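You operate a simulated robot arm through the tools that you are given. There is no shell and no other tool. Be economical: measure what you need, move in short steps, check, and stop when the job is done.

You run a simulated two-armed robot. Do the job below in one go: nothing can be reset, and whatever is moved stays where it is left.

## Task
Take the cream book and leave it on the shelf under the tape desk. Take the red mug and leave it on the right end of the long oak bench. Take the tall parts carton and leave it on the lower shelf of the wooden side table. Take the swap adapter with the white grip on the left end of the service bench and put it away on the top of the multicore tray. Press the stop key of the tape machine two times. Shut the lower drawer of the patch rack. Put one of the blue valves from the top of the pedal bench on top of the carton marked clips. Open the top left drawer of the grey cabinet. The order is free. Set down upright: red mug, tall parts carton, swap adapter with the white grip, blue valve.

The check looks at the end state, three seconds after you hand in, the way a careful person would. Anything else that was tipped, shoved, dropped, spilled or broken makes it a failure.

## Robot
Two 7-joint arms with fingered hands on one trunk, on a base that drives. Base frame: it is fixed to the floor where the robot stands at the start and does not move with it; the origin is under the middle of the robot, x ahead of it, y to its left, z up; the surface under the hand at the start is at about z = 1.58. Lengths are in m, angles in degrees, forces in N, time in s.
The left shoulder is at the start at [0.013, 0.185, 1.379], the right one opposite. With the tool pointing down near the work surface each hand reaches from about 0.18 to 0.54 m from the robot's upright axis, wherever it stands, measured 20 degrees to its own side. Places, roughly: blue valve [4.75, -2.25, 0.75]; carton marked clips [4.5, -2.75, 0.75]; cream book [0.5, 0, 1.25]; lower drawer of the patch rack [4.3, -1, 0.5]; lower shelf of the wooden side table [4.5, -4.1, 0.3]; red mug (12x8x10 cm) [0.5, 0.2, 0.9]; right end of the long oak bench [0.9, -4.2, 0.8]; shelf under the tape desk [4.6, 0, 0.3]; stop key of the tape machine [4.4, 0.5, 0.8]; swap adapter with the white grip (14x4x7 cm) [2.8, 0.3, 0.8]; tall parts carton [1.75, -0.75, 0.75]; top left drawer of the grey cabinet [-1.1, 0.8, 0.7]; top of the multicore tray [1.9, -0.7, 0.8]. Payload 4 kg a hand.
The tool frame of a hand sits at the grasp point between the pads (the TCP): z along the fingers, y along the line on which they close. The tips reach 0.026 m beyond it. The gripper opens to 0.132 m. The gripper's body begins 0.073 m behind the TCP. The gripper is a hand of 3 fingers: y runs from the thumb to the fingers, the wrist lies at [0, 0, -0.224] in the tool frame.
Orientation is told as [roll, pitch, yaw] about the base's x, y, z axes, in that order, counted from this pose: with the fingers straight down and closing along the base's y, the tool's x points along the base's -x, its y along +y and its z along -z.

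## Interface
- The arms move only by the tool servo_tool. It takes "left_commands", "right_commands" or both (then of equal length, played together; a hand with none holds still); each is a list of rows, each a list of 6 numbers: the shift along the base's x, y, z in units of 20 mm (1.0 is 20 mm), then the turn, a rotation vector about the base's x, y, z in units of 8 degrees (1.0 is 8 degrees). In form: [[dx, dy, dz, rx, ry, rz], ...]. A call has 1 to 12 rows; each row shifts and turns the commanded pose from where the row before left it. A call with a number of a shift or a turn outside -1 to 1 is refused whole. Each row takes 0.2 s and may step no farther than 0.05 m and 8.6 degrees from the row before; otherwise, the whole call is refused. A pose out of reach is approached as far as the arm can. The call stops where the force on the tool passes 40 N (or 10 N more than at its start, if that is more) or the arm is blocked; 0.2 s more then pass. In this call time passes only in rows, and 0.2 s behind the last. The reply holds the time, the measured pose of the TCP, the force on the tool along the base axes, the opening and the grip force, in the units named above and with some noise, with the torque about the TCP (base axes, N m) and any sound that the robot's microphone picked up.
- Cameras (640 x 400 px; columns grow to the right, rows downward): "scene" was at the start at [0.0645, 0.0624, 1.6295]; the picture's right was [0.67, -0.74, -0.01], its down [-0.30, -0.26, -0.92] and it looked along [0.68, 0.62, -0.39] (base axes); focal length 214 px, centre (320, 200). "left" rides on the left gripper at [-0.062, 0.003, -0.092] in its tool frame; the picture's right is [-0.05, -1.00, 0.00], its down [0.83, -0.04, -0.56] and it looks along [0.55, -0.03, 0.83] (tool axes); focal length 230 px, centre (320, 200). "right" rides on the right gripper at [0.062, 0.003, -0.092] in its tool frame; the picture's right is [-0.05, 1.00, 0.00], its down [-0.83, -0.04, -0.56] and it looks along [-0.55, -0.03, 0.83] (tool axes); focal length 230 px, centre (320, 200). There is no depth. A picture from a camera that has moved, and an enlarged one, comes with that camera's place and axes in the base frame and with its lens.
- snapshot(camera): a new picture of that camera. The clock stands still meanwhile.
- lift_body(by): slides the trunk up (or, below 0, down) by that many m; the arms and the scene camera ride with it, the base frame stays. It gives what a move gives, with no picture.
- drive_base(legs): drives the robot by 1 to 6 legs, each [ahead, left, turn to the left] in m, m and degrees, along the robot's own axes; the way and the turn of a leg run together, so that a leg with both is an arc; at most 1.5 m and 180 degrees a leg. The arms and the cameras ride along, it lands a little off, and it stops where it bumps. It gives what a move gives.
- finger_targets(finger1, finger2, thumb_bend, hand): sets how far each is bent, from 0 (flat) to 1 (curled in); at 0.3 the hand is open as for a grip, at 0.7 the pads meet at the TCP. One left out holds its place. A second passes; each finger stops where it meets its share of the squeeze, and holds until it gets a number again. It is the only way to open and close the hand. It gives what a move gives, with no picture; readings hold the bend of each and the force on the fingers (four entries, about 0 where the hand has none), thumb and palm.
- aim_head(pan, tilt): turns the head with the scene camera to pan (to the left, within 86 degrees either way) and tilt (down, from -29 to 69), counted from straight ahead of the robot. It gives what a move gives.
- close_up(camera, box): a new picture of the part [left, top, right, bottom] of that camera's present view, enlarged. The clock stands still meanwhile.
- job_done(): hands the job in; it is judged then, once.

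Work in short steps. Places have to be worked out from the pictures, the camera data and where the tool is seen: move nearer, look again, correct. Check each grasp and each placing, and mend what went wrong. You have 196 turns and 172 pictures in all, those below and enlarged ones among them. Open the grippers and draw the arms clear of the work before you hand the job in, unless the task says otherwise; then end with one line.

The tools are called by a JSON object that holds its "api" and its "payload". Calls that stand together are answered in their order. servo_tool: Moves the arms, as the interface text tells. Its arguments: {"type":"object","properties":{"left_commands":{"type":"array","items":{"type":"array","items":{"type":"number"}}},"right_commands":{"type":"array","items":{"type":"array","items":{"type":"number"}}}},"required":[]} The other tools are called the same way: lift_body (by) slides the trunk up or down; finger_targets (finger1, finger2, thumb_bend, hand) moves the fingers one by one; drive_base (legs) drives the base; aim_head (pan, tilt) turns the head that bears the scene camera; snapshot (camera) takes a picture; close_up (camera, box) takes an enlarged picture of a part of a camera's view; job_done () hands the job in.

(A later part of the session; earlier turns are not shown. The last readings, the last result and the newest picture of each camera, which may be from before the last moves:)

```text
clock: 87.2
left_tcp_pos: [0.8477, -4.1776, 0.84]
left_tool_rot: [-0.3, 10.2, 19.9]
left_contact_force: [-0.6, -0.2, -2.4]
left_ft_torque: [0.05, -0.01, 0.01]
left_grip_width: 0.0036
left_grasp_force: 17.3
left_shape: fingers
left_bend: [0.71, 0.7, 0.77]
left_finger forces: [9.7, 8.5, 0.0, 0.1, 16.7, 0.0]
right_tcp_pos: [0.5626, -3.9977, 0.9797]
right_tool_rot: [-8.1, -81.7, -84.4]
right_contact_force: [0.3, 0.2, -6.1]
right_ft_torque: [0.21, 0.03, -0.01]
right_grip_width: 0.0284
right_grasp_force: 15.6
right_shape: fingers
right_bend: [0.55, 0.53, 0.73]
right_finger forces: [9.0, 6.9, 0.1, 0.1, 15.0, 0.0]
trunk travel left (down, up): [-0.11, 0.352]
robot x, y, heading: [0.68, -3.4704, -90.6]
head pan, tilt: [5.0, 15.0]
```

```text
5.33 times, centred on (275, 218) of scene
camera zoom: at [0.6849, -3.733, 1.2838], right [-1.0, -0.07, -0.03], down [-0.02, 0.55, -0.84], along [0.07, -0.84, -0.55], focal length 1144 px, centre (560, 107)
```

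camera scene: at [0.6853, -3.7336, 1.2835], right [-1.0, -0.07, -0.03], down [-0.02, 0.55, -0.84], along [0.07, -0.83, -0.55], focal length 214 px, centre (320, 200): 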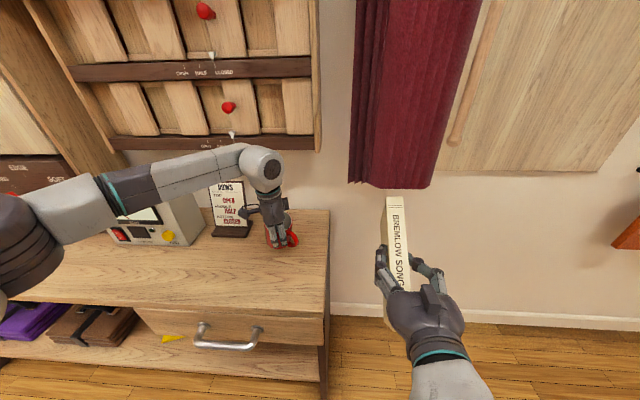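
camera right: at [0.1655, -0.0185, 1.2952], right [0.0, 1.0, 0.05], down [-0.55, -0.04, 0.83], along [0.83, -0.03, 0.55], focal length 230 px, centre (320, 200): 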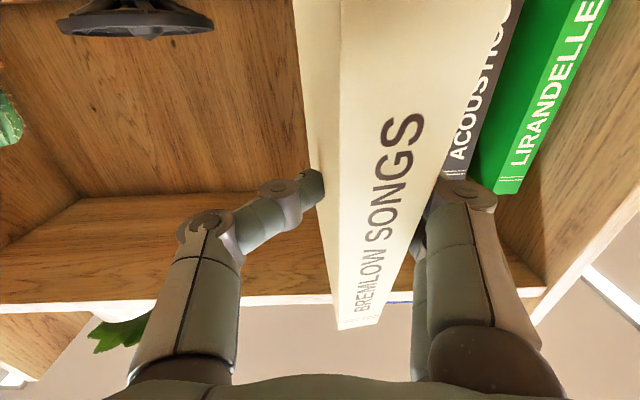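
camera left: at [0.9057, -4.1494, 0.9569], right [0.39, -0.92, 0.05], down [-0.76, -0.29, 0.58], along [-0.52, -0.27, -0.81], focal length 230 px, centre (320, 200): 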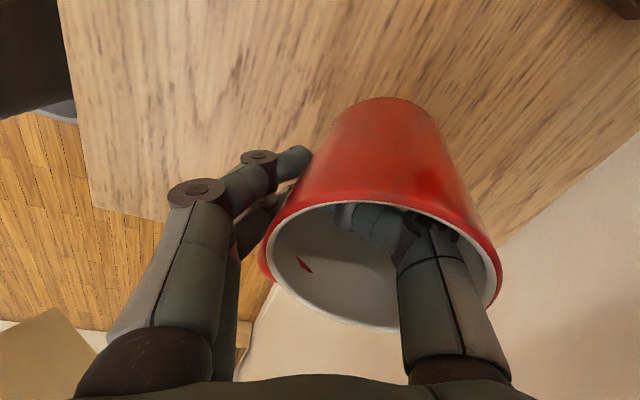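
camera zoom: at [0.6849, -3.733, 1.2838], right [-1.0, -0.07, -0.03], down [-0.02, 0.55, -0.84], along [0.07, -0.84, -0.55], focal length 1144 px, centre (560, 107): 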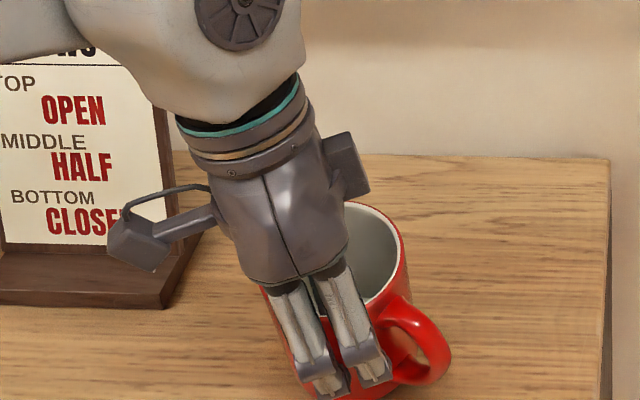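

That over-tilted it (rim was level before). I undo the roll.

{"api": "servo_tool", "payload": {"left_commands": [[0, 0, 0.2, 0, -0.5, 0], [0, 0, 0, 0, -0.5, 0]]}}

{"api": "servo_tool", "payload": {"left_commands": [[0, 0, -0.3, 0, 0, 0], [0, 0, -0.3, 0, 0, 0]]}}

{"api": "close_up", "payload": {"camera": "scene", "box": [215, 180, 335, 255]}}

```text
clock: 87.8
left_tcp_pos: [0.8494, -4.1784, 0.8434]
left_tool_rot: [-3.0, 2.5, 19.7]
left_contact_force: [-0.2, -0.3, -3.6]
left_ft_torque: [0.09, 0.0, 0.01]
left_grip_width: 0.0034
left_grasp_force: 17.4
left_shape: fingers
left_bend: [0.71, 0.7, 0.77]
left_finger forces: [9.5, 8.7, 0.1, 0.0, 16.5, 0.0]
right_tcp_pos: [0.5625, -3.998, 0.9787]
right_tool_rot: [-8.2, -81.5, -84.2]
right_contact_force: [0.6, -0.4, -5.5]
right_ft_torque: [0.22, 0.04, 0.0]
right_grip_width: 0.0278
right_grasp_force: 15.2
right_shape: fingers
right_bend: [0.55, 0.53, 0.73]
right_finger forces: [9.0, 6.9, 0.1, 0.1, 15.1, 0.1]
trunk travel left (down, up): [-0.11, 0.352]
robot x, y, heading: [0.6822, -3.4659, -90.5]
head pan, tilt: [5.0, 15.0]
```

```text
clock: 88.5
left_tcp_pos: [0.8471, -4.1754, 0.8359]
left_tool_rot: [-3.3, 2.8, 19.7]
left_contact_force: [1.7, 3.0, 12.4]
left_ft_torque: [-0.05, -0.02, 0.0]
left_grip_width: 0.0033
left_grasp_force: 23.3
left_shape: fingers
left_bend: [0.71, 0.71, 0.78]
left_finger forces: [10.4, 9.3, 0.0, 0.0, 27.4, 0.0]
right_tcp_pos: [0.5601, -3.9961, 0.9813]
right_tool_rot: [-8.2, -81.8, -84.2]
right_contact_force: [0.1, 0.1, -6.4]
right_ft_torque: [0.22, 0.01, -0.03]
right_grip_width: 0.0278
right_grasp_force: 16.0
right_shape: fingers
right_bend: [0.55, 0.53, 0.73]
right_finger forces: [9.1, 6.9, 0.0, 0.0, 14.9, 0.1]
trunk travel left (down, up): [-0.11, 0.352]
robot x, y, heading: [0.6778, -3.4728, -90.7]
head pan, tilt: [5.0, 15.0]
```

```text
5.33 times, centred on (275, 218) of scene
camera zoom: at [0.6849, -3.7299, 1.285], right [-1.0, -0.07, -0.03], down [-0.02, 0.54, -0.84], along [0.07, -0.84, -0.54], focal length 1144 px, centre (560, 107)
```

zoom: 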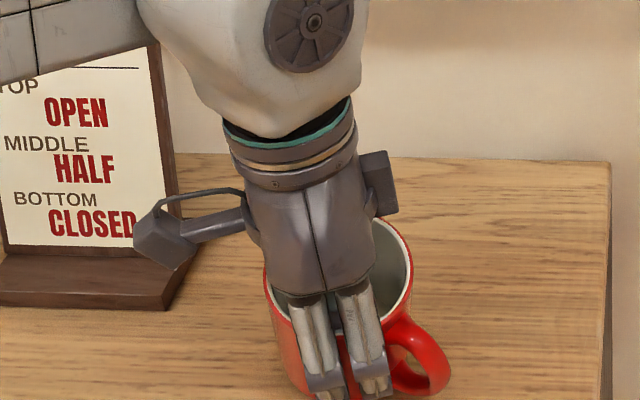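

Touched down with low torque, rim level. Ease up 2 mm, release.

{"api": "servo_tool", "payload": {"left_commands": [[0, 0, 0.12, 0, 0, 0]]}}

{"api": "finger_targets", "payload": {"hand": "left", "finger1": 0.55, "finger2": 0.55, "thumb_bend": 0.6}}

{"api": "snapshot", "payload": {"camera": "left"}}

```text
clock: 88.8
left_tcp_pos: [0.8475, -4.1761, 0.8345]
left_tool_rot: [-3.1, 2.6, 19.6]
left_contact_force: [0.8, 2.8, 9.8]
left_ft_torque: [-0.03, 0.02, -0.01]
left_grip_width: 0.0034
left_grasp_force: 24.3
left_shape: fingers
left_bend: [0.71, 0.71, 0.79]
left_finger forces: [10.1, 9.4, 0.0, 0.0, 28.6, 0.1]
right_tcp_pos: [0.5625, -3.9955, 0.9803]
right_tool_rot: [-8.2, -81.8, -84.2]
right_contact_force: [-0.7, -0.3, -6.3]
right_ft_torque: [0.23, 0.04, -0.04]
right_grip_width: 0.028
right_grasp_force: 15.0
right_shape: fingers
right_bend: [0.55, 0.53, 0.73]
right_finger forces: [9.1, 7.0, 0.1, 0.0, 15.1, 0.0]
trunk travel left (down, up): [-0.11, 0.352]
robot x, y, heading: [0.6782, -3.4692, -90.9]
head pan, tilt: [5.0, 15.0]
```

```text
clock: 89.8
left_tcp_pos: [0.8464, -4.1773, 0.8344]
left_tool_rot: [-3.0, 2.5, 19.7]
left_contact_force: [0.8, -0.5, 0.4]
left_ft_torque: [-0.01, -0.01, 0.01]
left_grip_width: 0.0424
left_grasp_force: 0.0
left_shape: fingers
left_bend: [0.55, 0.55, 0.6]
left_finger forces: [0.0, 0.0, 0.0, 0.1, 0.0, 0.0]
right_tcp_pos: [0.5626, -3.9976, 0.9798]
right_tool_rot: [-8.2, -81.7, -84.2]
right_contact_force: [0.7, 0.2, -5.9]
right_ft_torque: [0.25, 0.04, 0.01]
right_grip_width: 0.0279
right_grasp_force: 15.3
right_shape: fingers
right_bend: [0.55, 0.53, 0.73]
right_finger forces: [9.2, 6.9, 0.0, 0.0, 14.9, 0.0]
trunk travel left (down, up): [-0.11, 0.352]
robot x, y, heading: [0.6801, -3.4699, -90.7]
head pan, tilt: [5.0, 15.0]
```

```text
125 pictures are left
camera left: at [0.9075, -4.1477, 0.924], right [0.39, -0.92, 0.05], down [-0.75, -0.28, 0.59], along [-0.53, -0.27, -0.8], focal length 230 px, centre (320, 200)
```

left: 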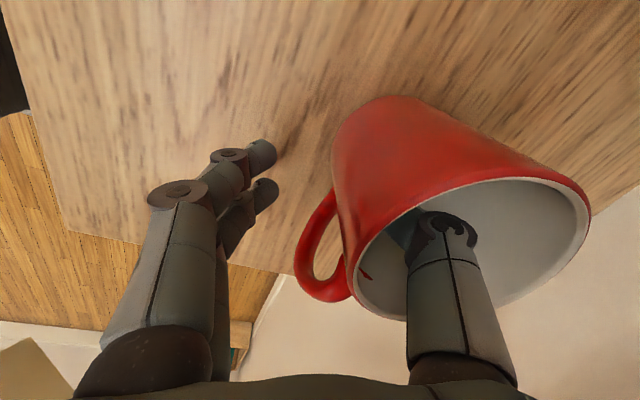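

Released with no contact forces. Raise the hand straight up and check.

{"api": "servo_tool", "payload": {"left_commands": [[0, 0, 0.8, 0, 0, 0], [0, 0, 1, 0, 0, 0], [0, 0, 1, 0, 0, 0], [0, 0, 1, 0, 0, 0], [0, 0, 1, 0, 0, 0], [0, 0, 1, 0, 0, 0], [0, 0, 1, 0, 0, 0]]}}

{"api": "drive_base", "payload": {"legs": [[-0.35, 0, 0]]}}

{"api": "close_up", "payload": {"camera": "scene", "box": [160, 130, 400, 280]}}

```text
clock: 91.5
left_tcp_pos: [0.8569, -4.1807, 0.97]
left_tool_rot: [-3.1, 2.6, 19.8]
left_contact_force: [-0.2, 0.4, -0.4]
left_ft_torque: [-0.02, 0.04, 0.03]
left_grip_width: 0.0423
left_grasp_force: 0.1
left_shape: fingers
left_bend: [0.55, 0.55, 0.6]
left_finger forces: [0.0, 0.0, 0.0, 0.1, 0.0, 0.0]
left hand out of reach, approached as far as the arm can: row 6
right_tcp_pos: [0.5622, -3.9952, 0.9802]
right_tool_rot: [-8.0, -81.7, -84.2]
right_contact_force: [0.2, 0.3, -6.3]
right_ft_torque: [0.24, 0.05, -0.04]
right_grip_width: 0.0281
right_grasp_force: 15.8
right_shape: fingers
right_bend: [0.55, 0.53, 0.73]
right_finger forces: [9.1, 6.9, 0.0, 0.0, 15.0, 0.0]
trunk travel left (down, up): [-0.11, 0.352]
robot x, y, heading: [0.6782, -3.4716, -90.7]
head pan, tilt: [5.0, 15.0]
```

```text
clock: 93.7
left_tcp_pos: [0.8603, -3.8243, 0.9693]
left_tool_rot: [-3.2, 2.6, 19.8]
left_contact_force: [0.6, 0.2, 0.6]
left_ft_torque: [0.0, -0.01, -0.02]
left_grip_width: 0.0423
left_grasp_force: 0.0
left_shape: fingers
left_bend: [0.55, 0.55, 0.6]
left_finger forces: [0.0, 0.1, 0.1, 0.0, 0.1, 0.0]
right_tcp_pos: [0.5677, -3.641, 0.9801]
right_tool_rot: [-8.2, -81.7, -84.0]
right_contact_force: [0.0, -0.3, -6.0]
right_ft_torque: [0.21, 0.03, 0.03]
right_grip_width: 0.0282
right_grasp_force: 15.6
right_shape: fingers
right_bend: [0.55, 0.53, 0.73]
right_finger forces: [9.1, 6.9, 0.0, 0.0, 15.1, 0.1]
trunk travel left (down, up): [-0.11, 0.352]
robot x, y, heading: [0.6863, -3.1165, -90.6]
head pan, tilt: [5.0, 15.0]
```

```text
2.67 times, centred on (280, 205) of scene
camera zoom: at [0.6893, -3.3766, 1.2839], right [-1.0, -0.07, -0.03], down [-0.02, 0.54, -0.84], along [0.08, -0.84, -0.54], focal length 572 px, centre (427, 187)
```

zoom: 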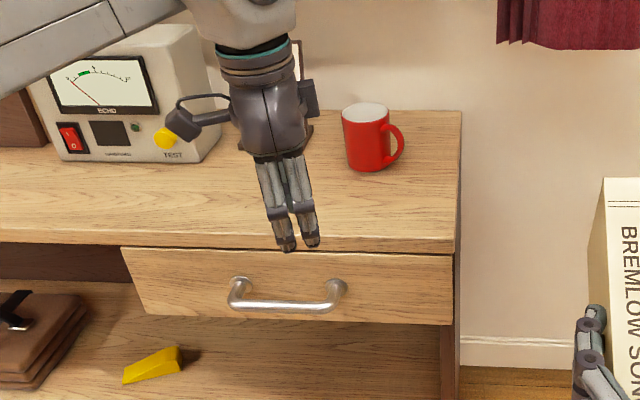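

The mug stands upright on the right end. Next the book: I turn left to face the east side and look for the way to the tape desk.

{"api": "drive_base", "payload": {"legs": [[0, 0, 90]]}}

{"api": "aim_head", "payload": {"pan": 0, "tilt": -10}}

{"api": "snapshot", "payload": {"camera": "scene"}}

{"api": "aim_head", "payload": {"pan": 50, "tilt": -10}}

{"api": "snapshot", "payload": {"camera": "scene"}}

```text
clock: 98.1
left_tcp_pos: [1.3816, -2.8916, 0.9687]
left_tool_rot: [-3.0, 2.6, 113.3]
left_contact_force: [0.4, 0.4, -0.9]
left_ft_torque: [0.01, 0.04, 0.04]
left_grip_width: 0.0425
left_grasp_force: 0.1
left_shape: fingers
left_bend: [0.55, 0.55, 0.6]
left_finger forces: [0.0, 0.0, 0.0, 0.0, 0.1, 0.0]
right_tcp_pos: [1.2186, -3.1967, 0.9792]
right_tool_rot: [-8.2, -81.7, 9.4]
right_contact_force: [-1.5, -0.8, -6.5]
right_ft_torque: [-0.07, 0.24, -0.02]
right_grip_width: 0.028
right_grasp_force: 15.5
right_shape: fingers
right_bend: [0.55, 0.53, 0.73]
right_finger forces: [9.0, 6.8, 0.0, 0.1, 14.8, 0.0]
trunk travel left (down, up): [-0.11, 0.352]
robot x, y, heading: [0.6859, -3.1124, 2.8]
head pan, tilt: [5.0, 15.0]
```

```text
clock: 99.0
left_tcp_pos: [1.3819, -2.8925, 0.9688]
left_tool_rot: [-3.1, 2.5, 113.3]
left_contact_force: [-1.1, -0.5, 0.5]
left_ft_torque: [0.0, 0.0, 0.04]
left_grip_width: 0.0427
left_grasp_force: 0.2
left_shape: fingers
left_bend: [0.55, 0.55, 0.6]
left_finger forces: [0.0, 0.1, 0.0, 0.0, 0.1, 0.0]
right_tcp_pos: [1.2184, -3.1968, 0.9794]
right_tool_rot: [-8.1, -81.5, 9.6]
right_contact_force: [-0.1, -0.9, -7.0]
right_ft_torque: [-0.04, 0.23, -0.03]
right_grip_width: 0.0281
right_grasp_force: 14.9
right_shape: fingers
right_bend: [0.55, 0.53, 0.73]
right_finger forces: [8.9, 6.8, 0.1, 0.1, 14.8, 0.0]
trunk travel left (down, up): [-0.11, 0.352]
robot x, y, heading: [0.6798, -3.1184, 3.0]
head pan, tilt: [0.0, -10.0]
```

```text
123 pictures are left
camera scene: at [0.9508, -3.0996, 1.3239], right [0.05, -1.0, 0.0], down [-0.14, -0.01, -0.99], along [0.99, 0.05, -0.14], focal length 214 px, centre (320, 200)
```

scene: 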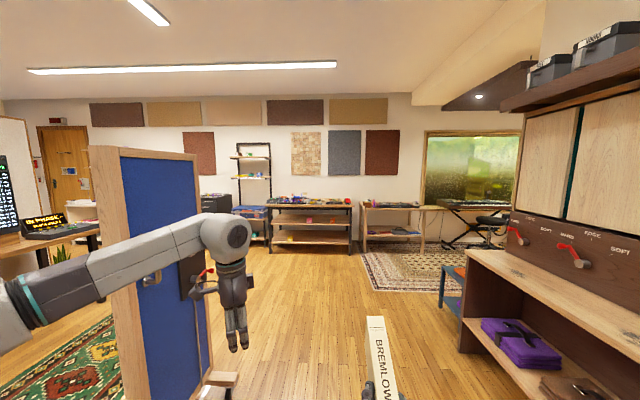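

```text
clock: 100.2
left_tcp_pos: [1.3819, -2.8923, 0.9696]
left_tool_rot: [-3.1, 2.5, 113.3]
left_contact_force: [-1.2, 0.0, 0.1]
left_ft_torque: [0.01, -0.05, -0.04]
left_grip_width: 0.0425
left_grasp_force: 0.0
left_shape: fingers
left_bend: [0.55, 0.55, 0.6]
left_finger forces: [0.1, 0.0, 0.0, 0.0, 0.0, 0.0]
right_tcp_pos: [1.2188, -3.1975, 0.9789]
right_tool_rot: [-8.1, -81.6, 9.4]
right_contact_force: [-0.9, -0.9, -5.9]
right_ft_torque: [-0.07, 0.24, 0.04]
right_grip_width: 0.028
right_grasp_force: 15.1
right_shape: fingers
right_bend: [0.55, 0.53, 0.73]
right_finger forces: [9.0, 6.7, 0.0, 0.1, 14.8, 0.1]
trunk travel left (down, up): [-0.11, 0.352]
robot x, y, heading: [0.685, -3.1168, 2.8]
head pan, tilt: [50.0, -10.0]
```

```text
122 pictures are left
camera scene: at [0.9189, -3.0367, 1.3334], right [0.76, -0.6, -0.24], down [-0.21, 0.12, -0.97], along [0.62, 0.79, -0.03], focal length 214 px, centre (320, 200)
```

scene: 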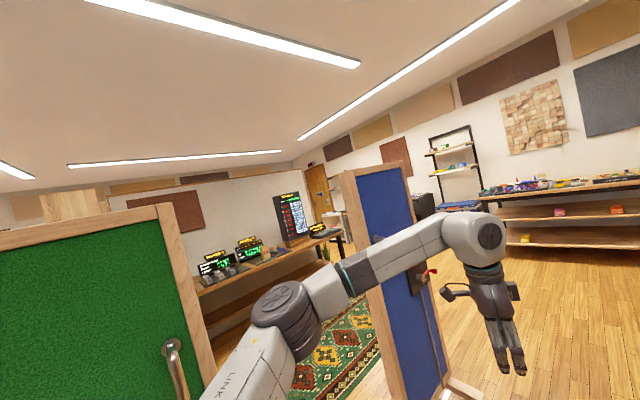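

The way east along y≈-3.3 is clear past the blue board. Driving to x≈3.3.

{"api": "drive_base", "payload": {"legs": [[0.5, -0.25, 0], [1.1, 0, 0], [1.0, 0, 0]]}}

{"api": "aim_head", "payload": {"pan": 45, "tilt": 0}}

{"api": "snapshot", "payload": {"camera": "scene"}}

{"api": "aim_head", "payload": {"pan": 0, "tilt": 0}}

{"api": "snapshot", "payload": {"camera": "scene"}}

```text
clock: 113.4
left_tcp_pos: [3.9814, -2.9444, 0.9693]
left_tool_rot: [-3.0, 2.5, 115.2]
left_contact_force: [-0.6, -0.5, -0.1]
left_ft_torque: [0.02, 0.0, 0.03]
left_grip_width: 0.0424
left_grasp_force: 0.1
left_shape: fingers
left_bend: [0.55, 0.55, 0.6]
left_finger forces: [0.0, 0.1, 0.0, 0.1, 0.1, 0.1]
right_tcp_pos: [3.8274, -3.255, 0.979]
right_tool_rot: [-8.1, -81.6, 11.3]
right_contact_force: [0.2, -0.1, -6.0]
right_ft_torque: [-0.08, 0.19, 0.0]
right_grip_width: 0.0281
right_grasp_force: 15.7
right_shape: fingers
right_bend: [0.55, 0.53, 0.73]
right_finger forces: [9.0, 6.7, 0.1, 0.0, 14.8, 0.0]
trunk travel left (down, up): [-0.11, 0.352]
robot x, y, heading: [3.292, -3.1812, 4.9]
head pan, tilt: [50.0, -10.0]
```

```text
clock: 114.1
left_tcp_pos: [3.9806, -2.9456, 0.9688]
left_tool_rot: [-3.1, 2.5, 115.2]
left_contact_force: [-0.4, 0.1, -0.6]
left_ft_torque: [-0.01, -0.02, 0.03]
left_grip_width: 0.0425
left_grasp_force: 0.0
left_shape: fingers
left_bend: [0.55, 0.55, 0.6]
left_finger forces: [0.0, 0.0, 0.0, 0.1, 0.0, 0.1]
right_tcp_pos: [3.8275, -3.255, 0.9799]
right_tool_rot: [-8.2, -81.6, 11.4]
right_contact_force: [0.0, -0.5, -5.1]
right_ft_torque: [-0.07, 0.24, -0.01]
right_grip_width: 0.0279
right_grasp_force: 15.4
right_shape: fingers
right_bend: [0.55, 0.53, 0.73]
right_finger forces: [9.1, 6.7, 0.1, 0.0, 14.8, 0.0]
trunk travel left (down, up): [-0.11, 0.352]
robot x, y, heading: [3.2854, -3.188, 5.0]
head pan, tilt: [45.0, 0.0]
```

```text
121 pictures are left
camera scene: at [3.5269, -3.1044, 1.316], right [0.73, -0.65, -0.22], down [-0.31, -0.03, -0.95], along [0.61, 0.76, -0.22], focal length 214 px, centre (320, 200)
```

scene: 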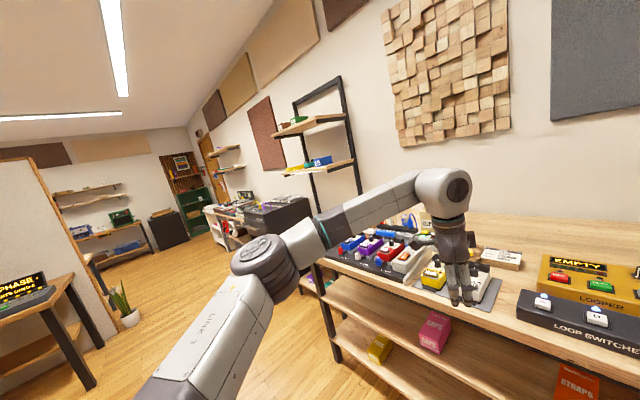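

```text
clock: 115.2
left_tcp_pos: [3.9803, -2.9453, 0.9708]
left_tool_rot: [-3.0, 2.5, 115.2]
left_contact_force: [0.5, 0.7, 0.5]
left_ft_torque: [0.01, 0.03, -0.02]
left_grip_width: 0.0422
left_grasp_force: 0.1
left_shape: fingers
left_bend: [0.55, 0.55, 0.6]
left_finger forces: [0.1, 0.0, 0.0, 0.1, 0.1, 0.0]
right_tcp_pos: [3.8269, -3.2548, 0.9787]
right_tool_rot: [-8.0, -81.6, 11.4]
right_contact_force: [-1.2, 0.8, -5.4]
right_ft_torque: [-0.06, 0.24, -0.01]
right_grip_width: 0.0282
right_grasp_force: 15.3
right_shape: fingers
right_bend: [0.55, 0.53, 0.73]
right_finger forces: [9.1, 6.8, 0.0, 0.0, 14.7, 0.0]
trunk travel left (down, up): [-0.11, 0.352]
robot x, y, heading: [3.2891, -3.1876, 4.9]
head pan, tilt: [0.0, 0.0]
```

```text
120 pictures are left
camera scene: at [3.5574, -3.1656, 1.3078], right [0.09, -1.0, 0.0], down [-0.31, -0.03, -0.95], along [0.95, 0.08, -0.31], focal length 214 px, centre (320, 200)
```

scene: 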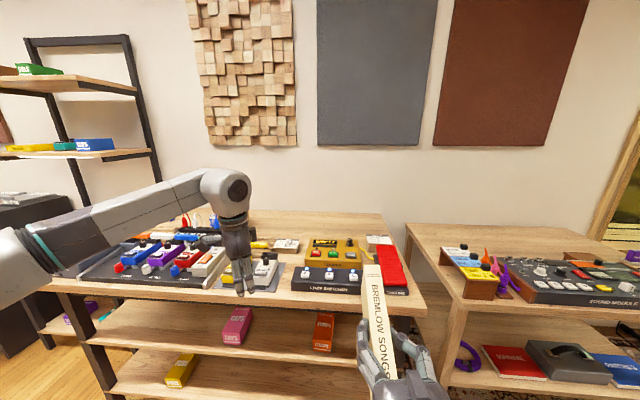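

I'm in front of the pedal bench with the left hand free; zooming to find the valves and the clips carton.

{"api": "close_up", "payload": {"camera": "scene", "box": [60, 190, 300, 340]}}

{"api": "close_up", "payload": {"camera": "scene", "box": [220, 220, 460, 370]}}

{"api": "snapshot", "payload": {"camera": "left"}}

```text
2.67 times, centred on (180, 265) of scene
camera zoom: at [3.5574, -3.1656, 1.3078], right [0.09, -1.0, 0.0], down [-0.31, -0.03, -0.95], along [0.95, 0.08, -0.31], focal length 572 px, centre (693, 27)
```

zoom: 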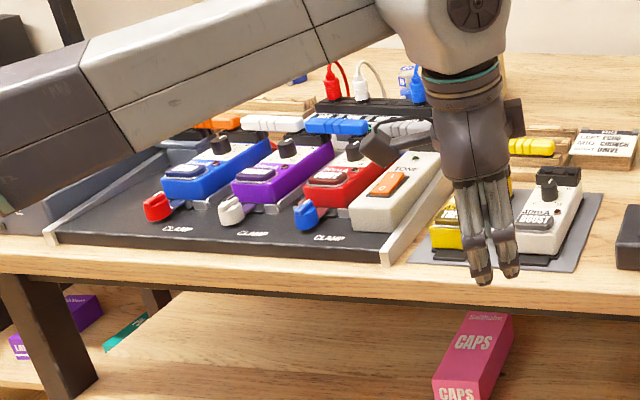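

```text
2.67 times, centred on (340, 295) of scene
camera zoom: at [3.5574, -3.1656, 1.3078], right [0.09, -1.0, 0.0], down [-0.31, -0.03, -0.95], along [0.95, 0.08, -0.31], focal length 572 px, centre (267, -53)
```

zoom: 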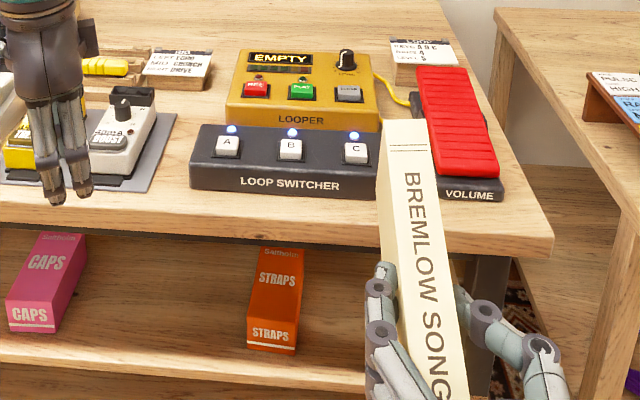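

```text
117 pictures are left
camera left: at [3.9467, -2.8884, 1.059], right [0.88, 0.47, 0.05], down [0.35, -0.72, 0.59], along [0.32, -0.5, -0.8], focal length 230 px, centre (320, 200)
```

left: 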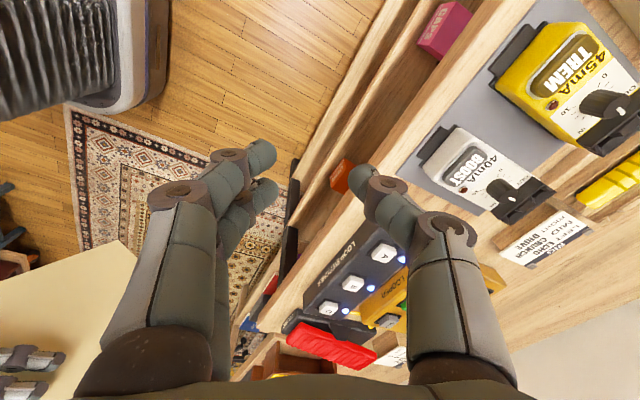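

Valves are told to be around y≈-2.25, so I strafe left ~0.8 m (on the way to the tape desk anyway) and look again.

{"api": "drive_base", "payload": {"legs": [[-0.1, 0, -5], [0, 0.85, 0]]}}

{"api": "aim_head", "payload": {"pan": -5, "tilt": 8}}

{"api": "snapshot", "payload": {"camera": "scene"}}

{"api": "close_up", "payload": {"camera": "scene", "box": [200, 150, 440, 300]}}

```text
clock: 120.4
left_tcp_pos: [3.9044, -2.178, 0.9701]
left_tool_rot: [-3.3, 2.6, 109.9]
left_contact_force: [0.4, -0.2, 0.5]
left_ft_torque: [0.0, -0.01, 0.01]
left_grip_width: 0.0422
left_grasp_force: 0.2
left_shape: fingers
left_bend: [0.55, 0.55, 0.6]
left_finger forces: [0.1, 0.1, 0.1, 0.0, 0.0, 0.0]
right_tcp_pos: [3.7245, -2.474, 0.9788]
right_tool_rot: [-8.3, -81.6, 6.2]
right_contact_force: [0.7, 0.7, -6.3]
right_ft_torque: [-0.05, 0.21, -0.05]
right_grip_width: 0.0282
right_grasp_force: 14.9
right_shape: fingers
right_bend: [0.55, 0.53, 0.73]
right_finger forces: [9.1, 6.7, 0.1, 0.1, 14.8, 0.0]
trunk travel left (down, up): [-0.11, 0.352]
robot x, y, heading: [3.1942, -2.3558, -0.2]
head pan, tilt: [0.0, 0.0]
```

```text
clock: 121.1
left_tcp_pos: [3.905, -2.1787, 0.969]
left_tool_rot: [-3.2, 2.5, 109.9]
left_contact_force: [0.5, -0.8, 0.0]
left_ft_torque: [-0.01, 0.0, 0.02]
left_grip_width: 0.0423
left_grasp_force: 0.1
left_shape: fingers
left_bend: [0.55, 0.55, 0.6]
left_finger forces: [0.1, 0.0, 0.0, 0.0, 0.0, 0.0]
right_tcp_pos: [3.7246, -2.4737, 0.9801]
right_tool_rot: [-8.2, -81.6, 6.1]
right_contact_force: [0.1, 0.0, -5.6]
right_ft_torque: [-0.03, 0.23, -0.01]
right_grip_width: 0.0282
right_grasp_force: 14.5
right_shape: fingers
right_bend: [0.55, 0.53, 0.73]
right_finger forces: [9.1, 6.7, 0.1, 0.0, 14.8, 0.1]
trunk travel left (down, up): [-0.11, 0.352]
robot x, y, heading: [3.1977, -2.3558, -0.2]
head pan, tilt: [-5.0, 8.0]
```

```text
116 pictures are left
camera scene: at [3.4616, -2.3685, 1.295], right [-0.09, -1.0, 0.03], down [-0.44, 0.02, -0.9], along [0.89, -0.09, -0.44], focal length 214 px, centre (320, 200)
```

scene: 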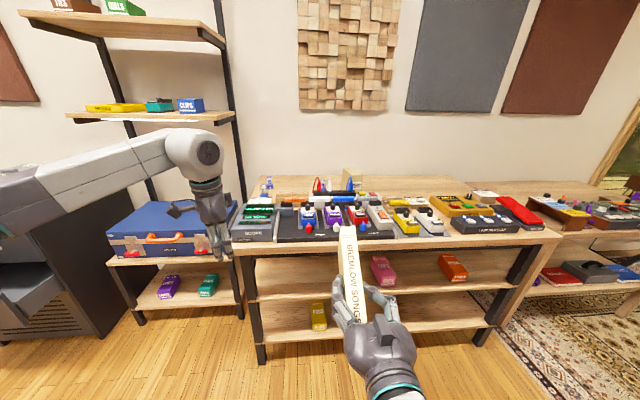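

```text
2.67 times, centred on (320, 225) of scene
camera zoom: at [3.4616, -2.3685, 1.295], right [-0.09, -1.0, 0.03], down [-0.44, 0.02, -0.9], along [0.89, -0.09, -0.44], focal length 572 px, centre (320, 133)
```

zoom: 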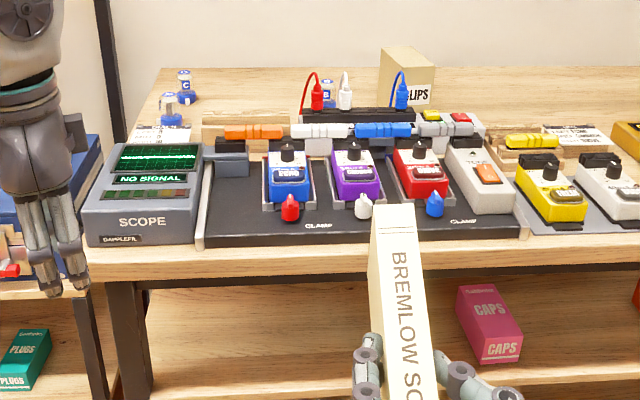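

The beige "…CLIPS" carton stands at the back of the bench, ≈(4.75, -2.7), and the blue valves near (4.62, -2.16). I'll deliver the book first; looking left along the way to the tape desk.

{"api": "aim_head", "payload": {"pan": 70, "tilt": 0}}

{"api": "snapshot", "payload": {"camera": "scene"}}

```text
clock: 122.6
left_tcp_pos: [3.9049, -2.1778, 0.9697]
left_tool_rot: [-3.1, 2.5, 109.9]
left_contact_force: [0.4, -0.2, -0.1]
left_ft_torque: [-0.05, 0.01, -0.01]
left_grip_width: 0.0423
left_grasp_force: 0.2
left_shape: fingers
left_bend: [0.55, 0.55, 0.6]
left_finger forces: [0.0, 0.0, 0.0, 0.0, 0.0, 0.1]
right_tcp_pos: [3.725, -2.4742, 0.9791]
right_tool_rot: [-8.1, -81.6, 6.1]
right_contact_force: [-0.8, 0.1, -6.7]
right_ft_torque: [-0.07, 0.22, -0.01]
right_grip_width: 0.0279
right_grasp_force: 15.2
right_shape: fingers
right_bend: [0.55, 0.53, 0.73]
right_finger forces: [9.1, 6.8, 0.1, 0.0, 14.8, 0.0]
trunk travel left (down, up): [-0.11, 0.352]
robot x, y, heading: [3.1963, -2.3591, -0.4]
head pan, tilt: [70.0, 0.0]
```

```text
114 pictures are left
camera scene: at [3.4078, -2.2755, 1.3261], right [0.89, -0.35, -0.29], down [-0.31, 0.0, -0.95], along [0.33, 0.94, -0.11], focal length 214 px, centre (320, 200)
```

scene: 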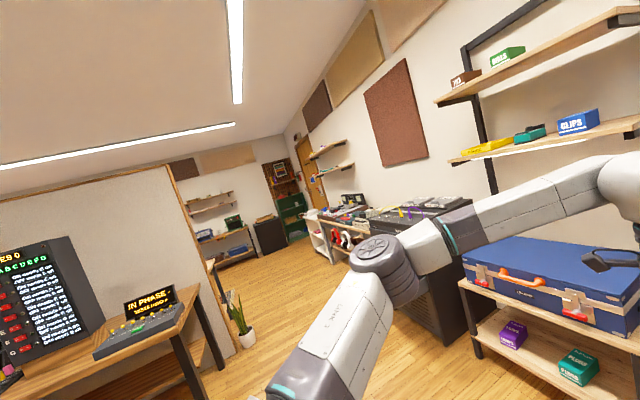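

Corridor between the left desk (x<2.95) and the east furniture. I turn to face +y, drive 1.3 m and look.

{"api": "drive_base", "payload": {"legs": [[0, 0, 90], [1.3, -0.3, 0]]}}

{"api": "aim_head", "payload": {"pan": -45, "tilt": 5}}

{"api": "snapshot", "payload": {"camera": "scene"}}

{"api": "aim_head", "payload": {"pan": 10, "tilt": 5}}

{"api": "snapshot", "payload": {"camera": "scene"}}

```text
clock: 133.0
left_tcp_pos: [3.3132, -0.3799, 0.9689]
left_tool_rot: [-3.1, 2.5, -160.1]
left_contact_force: [-0.3, -0.1, 0.1]
left_ft_torque: [0.05, -0.01, -0.02]
left_grip_width: 0.0424
left_grasp_force: 0.1
left_shape: fingers
left_bend: [0.55, 0.55, 0.6]
left_finger forces: [0.0, 0.0, 0.0, 0.0, 0.0, 0.1]
right_tcp_pos: [3.6084, -0.562, 0.9792]
right_tool_rot: [-8.1, -81.6, 96.0]
right_contact_force: [-0.6, 0.2, -6.1]
right_ft_torque: [-0.24, -0.05, 0.01]
right_grip_width: 0.028
right_grasp_force: 15.2
right_shape: fingers
right_bend: [0.55, 0.53, 0.73]
right_finger forces: [9.0, 6.6, 0.0, 0.1, 14.6, 0.1]
trunk travel left (down, up): [-0.11, 0.352]
robot x, y, heading: [3.4937, -1.0916, 89.8]
head pan, tilt: [70.0, 0.0]
```

```text
clock: 134.9
left_tcp_pos: [3.3119, -0.3817, 0.9684]
left_tool_rot: [-3.1, 2.4, -160.1]
left_contact_force: [-0.2, 0.2, -0.3]
left_ft_torque: [0.01, 0.02, 0.02]
left_grip_width: 0.0424
left_grasp_force: 0.0
left_shape: fingers
left_bend: [0.55, 0.55, 0.6]
left_finger forces: [0.1, 0.0, 0.1, 0.0, 0.2, 0.1]
right_tcp_pos: [3.6088, -0.5617, 0.9787]
right_tool_rot: [-8.1, -81.6, 96.2]
right_contact_force: [-0.4, 0.3, -5.8]
right_ft_torque: [-0.24, -0.05, 0.04]
right_grip_width: 0.0283
right_grasp_force: 15.4
right_shape: fingers
right_bend: [0.55, 0.53, 0.73]
right_finger forces: [9.1, 6.6, 0.0, 0.0, 14.6, 0.1]
trunk travel left (down, up): [-0.11, 0.352]
robot x, y, heading: [3.4939, -1.0913, 89.6]
head pan, tilt: [-45.0, 5.0]
```

```text
113 pictures are left
camera scene: at [3.5598, -0.8494, 1.308], right [0.7, -0.68, 0.22], down [-0.06, -0.37, -0.93], along [0.71, 0.64, -0.3], focal length 214 px, centre (320, 200)
```

scene: 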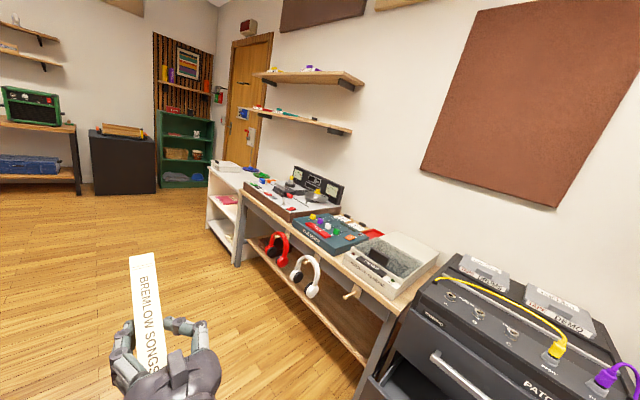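

```text
clock: 136.2
left_tcp_pos: [3.3137, -0.3809, 0.9699]
left_tool_rot: [-3.1, 2.5, -160.2]
left_contact_force: [-0.8, 0.8, 0.6]
left_ft_torque: [0.01, -0.01, -0.04]
left_grip_width: 0.0423
left_grasp_force: 0.1
left_shape: fingers
left_bend: [0.55, 0.55, 0.6]
left_finger forces: [0.0, 0.0, 0.1, 0.0, 0.0, 0.0]
right_tcp_pos: [3.6101, -0.562, 0.9793]
right_tool_rot: [-8.2, -81.6, 96.1]
right_contact_force: [-0.5, -0.9, -5.3]
right_ft_torque: [-0.23, -0.04, -0.01]
right_grip_width: 0.0282
right_grasp_force: 15.1
right_shape: fingers
right_bend: [0.55, 0.53, 0.73]
right_finger forces: [9.0, 6.6, 0.0, 0.1, 14.5, 0.1]
trunk travel left (down, up): [-0.11, 0.352]
robot x, y, heading: [3.4899, -1.0887, 89.8]
head pan, tilt: [10.0, 5.0]
```

```text
112 pictures are left
camera scene: at [3.4792, -0.8246, 1.3001], right [0.99, 0.16, -0.05], down [0.01, -0.39, -0.92], along [-0.17, 0.91, -0.39], focal length 214 px, centre (320, 200)
```

scene: 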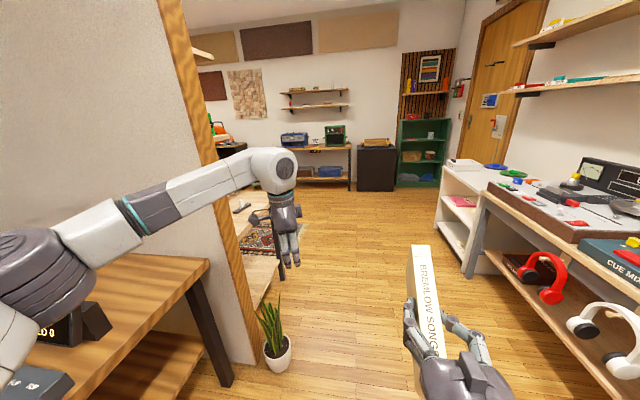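

Tape desk front is x≈4.28, its lower shelf z≈0.35–0.4; headphones hang at y≈0.06 and -0.22, free between y≈-0.3 and -0.65. I shift right, drive to y≈-0.45 and turn to face the desk.

{"api": "drive_base", "payload": {"legs": [[0.1, -0.2, 0], [0.6, 0, 0], [0, 0, -90]]}}

{"api": "aim_head", "payload": {"pan": -5, "tilt": 25}}

{"api": "snapshot", "payload": {"camera": "scene"}}

```text
clock: 144.7
left_tcp_pos: [4.3956, -0.1759, 0.9693]
left_tool_rot: [-3.1, 2.5, 112.5]
left_contact_force: [-0.5, 1.0, 0.0]
left_ft_torque: [0.01, -0.01, 0.02]
left_grip_width: 0.0424
left_grasp_force: 0.1
left_shape: fingers
left_bend: [0.55, 0.55, 0.6]
left_finger forces: [0.1, 0.1, 0.0, 0.0, 0.0, 0.1]
right_tcp_pos: [4.2279, -0.4785, 0.9774]
right_tool_rot: [-8.0, -81.6, 8.5]
right_contact_force: [-0.2, -0.4, -5.5]
right_ft_torque: [-0.06, 0.23, -0.01]
right_grip_width: 0.0279
right_grasp_force: 14.8
right_shape: fingers
right_bend: [0.55, 0.53, 0.73]
right_finger forces: [8.9, 6.6, 0.0, 0.1, 14.5, 0.0]
trunk travel left (down, up): [-0.11, 0.352]
robot x, y, heading: [3.6939, -0.385, 2.1]
head pan, tilt: [10.0, 5.0]
```

```text
clock: 145.5
left_tcp_pos: [4.3954, -0.1756, 0.9692]
left_tool_rot: [-3.2, 2.5, 112.6]
left_contact_force: [0.2, -0.9, 0.7]
left_ft_torque: [0.03, 0.01, 0.0]
left_grip_width: 0.0426
left_grasp_force: 0.1
left_shape: fingers
left_bend: [0.55, 0.55, 0.6]
left_finger forces: [0.1, 0.0, 0.0, 0.0, 0.1, 0.1]
right_tcp_pos: [4.2285, -0.4786, 0.9787]
right_tool_rot: [-8.2, -81.6, 8.6]
right_contact_force: [0.5, 0.4, -6.2]
right_ft_torque: [-0.06, 0.2, 0.01]
right_grip_width: 0.0279
right_grasp_force: 15.0
right_shape: fingers
right_bend: [0.55, 0.53, 0.73]
right_finger forces: [8.8, 6.5, 0.0, 0.0, 14.6, 0.0]
trunk travel left (down, up): [-0.11, 0.352]
robot x, y, heading: [3.6945, -0.3877, 2.2]
head pan, tilt: [-5.0, 25.0]
```

```text
111 pictures are left
camera scene: at [3.9522, -0.3855, 1.2689], right [-0.04, -1.0, 0.03], down [-0.68, 0.01, -0.73], along [0.73, -0.05, -0.68], focal length 214 px, centre (320, 200)
```

scene: 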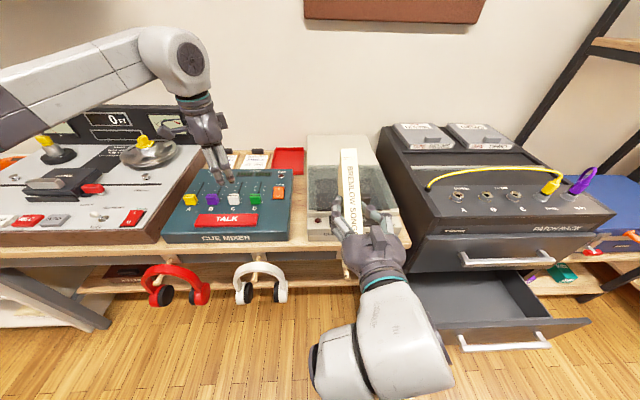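

The lower rack drawer stands open to the right, and the spot under the white box is free. I back off 0.25 m, lower the trunk fully and roll the book flat.

{"api": "drive_base", "payload": {"legs": [[-0.27, 0, -2]]}}

{"api": "lift_body", "payload": {"by": -0.1}}

{"api": "servo_tool", "payload": {"right_commands": [[0, 0, -1, 1, 0, 0], [0, 0, -1, 1, 0, 0], [0, 0, -1, 1, 0, 0], [0, 0, -1, 1, 0, 0], [0, 0, -1, 1, 0, 0], [0, 0, -1, 1, 0, 0], [0, 0, -1, 1, 0, 0], [0, 0, -1, 1, 0, 0], [0, 0, -1, 1, 0, 0], [0, 0, -1, 1, 0, 0], [0, 0, -1, 1, 0, 0]]}}

{"api": "snapshot", "payload": {"camera": "scene"}}

```text
clock: 147.4
left_tcp_pos: [4.1272, -0.201, 0.9705]
left_tool_rot: [-3.1, 2.6, 111.0]
left_contact_force: [0.3, -0.8, 0.9]
left_ft_torque: [0.02, 0.02, -0.01]
left_grip_width: 0.0424
left_grasp_force: 0.1
left_shape: fingers
left_bend: [0.55, 0.55, 0.6]
left_finger forces: [0.0, 0.0, 0.1, 0.0, 0.0, 0.0]
right_tcp_pos: [3.9521, -0.4988, 0.9792]
right_tool_rot: [-8.3, -81.5, 7.3]
right_contact_force: [0.3, 0.0, -6.1]
right_ft_torque: [-0.02, 0.22, 0.01]
right_grip_width: 0.0279
right_grasp_force: 14.7
right_shape: fingers
right_bend: [0.55, 0.53, 0.73]
right_finger forces: [9.1, 6.6, 0.1, 0.0, 14.5, 0.0]
trunk travel left (down, up): [-0.11, 0.352]
robot x, y, heading: [3.4204, -0.393, 0.4]
head pan, tilt: [-5.0, 25.0]
```

```text
clock: 148.3
left_tcp_pos: [4.136, -0.2008, 0.885]
left_tool_rot: [-1.7, 2.0, 111.0]
left_contact_force: [0.9, 0.2, 0.4]
left_ft_torque: [-0.06, 0.07, 0.01]
left_grip_width: 0.0428
left_grasp_force: 0.2
left_shape: fingers
left_bend: [0.55, 0.55, 0.6]
left_finger forces: [0.0, 0.0, 0.0, 0.0, 0.0, 0.0]
right_tcp_pos: [3.9628, -0.501, 0.854]
right_tool_rot: [-42.7, -74.0, 43.1]
right_contact_force: [1.6, 0.0, -5.7]
right_ft_torque: [0.01, 0.24, -0.02]
right_grip_width: 0.0281
right_grasp_force: 15.1
right_shape: fingers
right_bend: [0.54, 0.53, 0.73]
right_finger forces: [9.0, 6.7, 0.0, 0.0, 13.8, 0.1]
trunk travel left (down, up): [-0.049, 0.413]
robot x, y, heading: [3.419, -0.3926, 0.6]
head pan, tilt: [-5.0, 25.0]
stopped: the arm was blocked; the commanded pose is now the measured one
```

```text
clock: 150.8
left_tcp_pos: [4.1299, -0.201, 0.8988]
left_tool_rot: [-2.4, 2.2, 111.0]
left_contact_force: [1.0, 0.5, 0.1]
left_ft_torque: [0.03, 0.01, 0.03]
left_grip_width: 0.0426
left_grasp_force: 0.0
left_shape: fingers
left_bend: [0.55, 0.55, 0.6]
left_finger forces: [0.0, 0.1, 0.0, 0.1, 0.1, 0.0]
right_tcp_pos: [3.9553, -0.524, 0.7225]
right_tool_rot: [96.9, -18.6, -79.3]
right_contact_force: [-0.1, 0.2, -5.0]
right_ft_torque: [-0.28, 0.23, 0.03]
right_grip_width: 0.027
right_grasp_force: 18.2
right_shape: fingers
right_bend: [0.55, 0.53, 0.73]
right_finger forces: [7.6, 7.8, 0.1, 0.0, 20.7, 0.1]
trunk travel left (down, up): [-0.049, 0.413]
robot x, y, heading: [3.4193, -0.3946, 0.7]
head pan, tilt: [-5.0, 25.0]
stopped in row 11 (right hand): the arm was blocked; the commanded pose is now the measured one
```

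```text
110 pictures are left
camera scene: at [3.7368, -0.3984, 1.1699], right [-0.07, -1.0, 0.04], down [-0.76, 0.03, -0.65], along [0.64, -0.07, -0.76], focal length 214 px, centre (320, 200)
```

scene: 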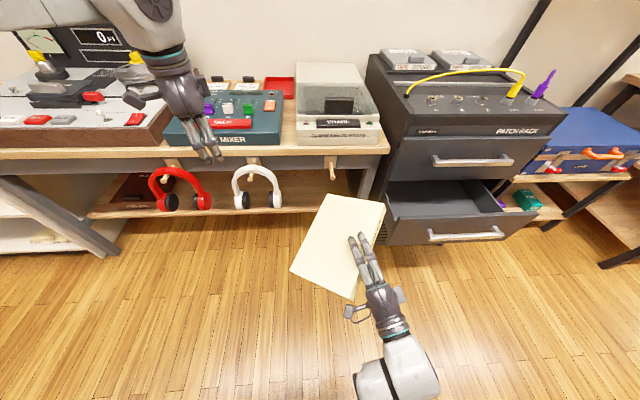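

The book is nearly flat, fingers on top. Shelf z≈0.41. I lower further while levelling and squaring the hand.

{"api": "servo_tool", "payload": {"right_commands": [[0, 0.1, -1, 0.2, 0.1, -0.15], [0, 0.1, -1, 0.2, 0.1, -0.15], [0, 0.2, -1, 0.2, 0.1, -0.15], [0, 0.2, -1, 0.2, 0.1, -0.15], [0, 0.2, -1, 0.2, 0.1, -0.15], [0, 0.2, -1, 0.2, 0.1, -0.15], [0, 0.2, -1, 0.2, 0.1, -0.15], [0, 0.2, -1, 0.2, 0.1, -0.15]]}}

{"api": "snapshot", "payload": {"camera": "right"}}

{"api": "snapshot", "payload": {"camera": "scene"}}

```text
clock: 151.7
left_tcp_pos: [4.1305, -0.2003, 0.896]
left_tool_rot: [-2.3, 2.1, 110.9]
left_contact_force: [1.1, 0.1, 0.1]
left_ft_torque: [0.02, -0.02, 0.01]
left_grip_width: 0.0423
left_grasp_force: 0.0
left_shape: fingers
left_bend: [0.55, 0.55, 0.6]
left_finger forces: [0.0, 0.1, 0.0, 0.1, 0.0, 0.1]
right_tcp_pos: [3.9491, -0.5367, 0.7368]
right_tool_rot: [104.2, -18.8, -82.2]
right_contact_force: [-1.0, 0.1, -6.9]
right_ft_torque: [-0.27, 0.22, 0.03]
right_grip_width: 0.027
right_grasp_force: 18.5
right_shape: fingers
right_bend: [0.55, 0.53, 0.74]
right_finger forces: [8.1, 7.8, 0.0, 0.0, 20.7, 0.1]
trunk travel left (down, up): [-0.049, 0.413]
robot x, y, heading: [3.4179, -0.3946, 0.9]
head pan, tilt: [-5.0, 25.0]
stopped in row 4 (right hand): the arm was blocked; the commanded pose is now the measured one
```

```text
109 pictures are left
camera right: at [3.8517, -0.4988, 0.6986], right [-0.28, 0.23, 0.93], down [-0.41, -0.91, 0.1], along [0.87, -0.35, 0.35], focal length 230 px, centre (320, 200)
```

right: 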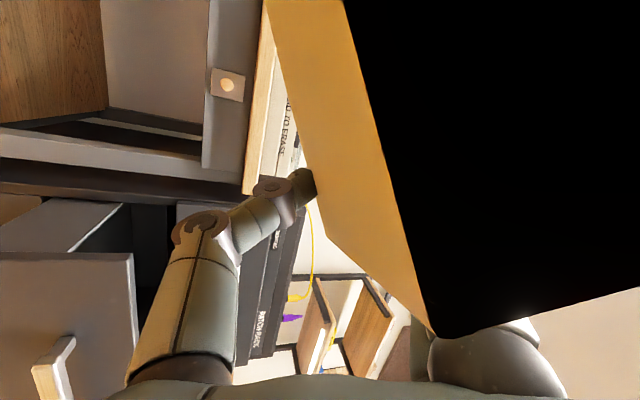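

```text
108 pictures are left
camera scene: at [3.7389, -0.3984, 1.1674], right [-0.07, -1.0, 0.04], down [-0.77, 0.03, -0.64], along [0.64, -0.07, -0.76], focal length 214 px, centre (320, 200)
```

scene: 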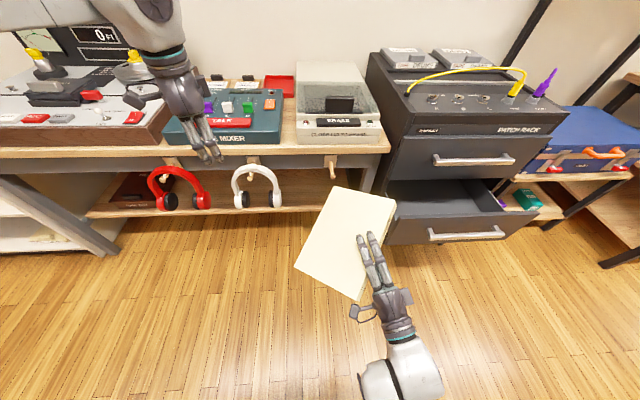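

The forearm is blocked near the body, so I back up 0.12 m and reach further forward before going lower.

{"api": "drive_base", "payload": {"legs": [[-0.13, -0.05, 0]]}}

{"api": "servo_tool", "payload": {"right_commands": [[1, 0.2, 0, 0, 0, 0], [1, 0.2, 0, 0, 0, 0], [1, 0.2, 0, 0, 0, 0], [1, 0.2, 0, 0, 0, 0], [1, 0.2, 0, 0, 0, 0], [1, 0.2, -0.3, 0, 0, 0], [1, 0, -0.5, 0, 0, 0], [1, 0, -1, 0, 0, 0], [1, 0, -1, 0, 0, 0], [0.5, 0, -1, 0, 0, 0], [0, 0, -1, 0, 0, 0], [0, 0, -1, 0, 0, 0]]}}

{"api": "snapshot", "payload": {"camera": "scene"}}

```text
clock: 153.0
left_tcp_pos: [3.9991, -0.2524, 0.9007]
left_tool_rot: [-2.5, 2.3, 111.0]
left_contact_force: [0.9, -0.2, -0.2]
left_ft_torque: [0.02, 0.0, 0.0]
left_grip_width: 0.0425
left_grasp_force: 0.0
left_shape: fingers
left_bend: [0.55, 0.55, 0.6]
left_finger forces: [0.1, 0.0, 0.0, 0.0, 0.0, 0.1]
right_tcp_pos: [3.8188, -0.5909, 0.739]
right_tool_rot: [104.3, -19.2, -82.4]
right_contact_force: [-0.3, 0.5, -5.8]
right_ft_torque: [-0.31, 0.25, 0.01]
right_grip_width: 0.0266
right_grasp_force: 18.0
right_shape: fingers
right_bend: [0.55, 0.53, 0.74]
right_finger forces: [7.9, 7.9, 0.1, 0.0, 20.5, 0.0]
trunk travel left (down, up): [-0.049, 0.413]
robot x, y, heading: [3.2902, -0.447, 0.6]
head pan, tilt: [-5.0, 25.0]
```

```text
clock: 153.8
left_tcp_pos: [4.0021, -0.2517, 0.8955]
left_tool_rot: [-2.2, 2.2, 111.0]
left_contact_force: [0.3, -0.5, 0.3]
left_ft_torque: [0.02, 0.06, -0.02]
left_grip_width: 0.0426
left_grasp_force: 0.1
left_shape: fingers
left_bend: [0.55, 0.55, 0.6]
left_finger forces: [0.0, 0.1, 0.0, 0.0, 0.1, 0.1]
right_tcp_pos: [3.8255, -0.5938, 0.7142]
right_tool_rot: [98.5, -18.0, -81.7]
right_contact_force: [0.2, 0.2, -6.9]
right_ft_torque: [-0.25, 0.23, 0.04]
right_grip_width: 0.0266
right_grasp_force: 17.7
right_shape: fingers
right_bend: [0.56, 0.52, 0.74]
right_finger forces: [7.5, 8.3, 0.0, 0.0, 20.6, 0.0]
trunk travel left (down, up): [-0.049, 0.413]
robot x, y, heading: [3.2908, -0.448, 0.7]
head pan, tilt: [-5.0, 25.0]
stopped in row 3 (right hand): the arm was blocked; the commanded pose is now the measured one
```

```text
107 pictures are left
camera scene: at [3.6093, -0.4498, 1.1677], right [-0.07, -1.0, 0.04], down [-0.77, 0.03, -0.64], along [0.64, -0.07, -0.76], focal length 214 px, centre (320, 200)
```

scene: 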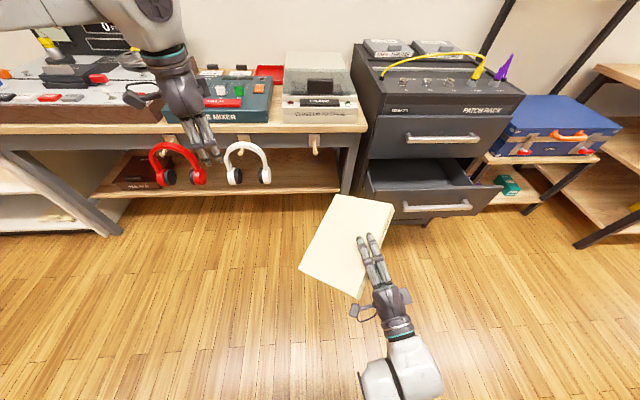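

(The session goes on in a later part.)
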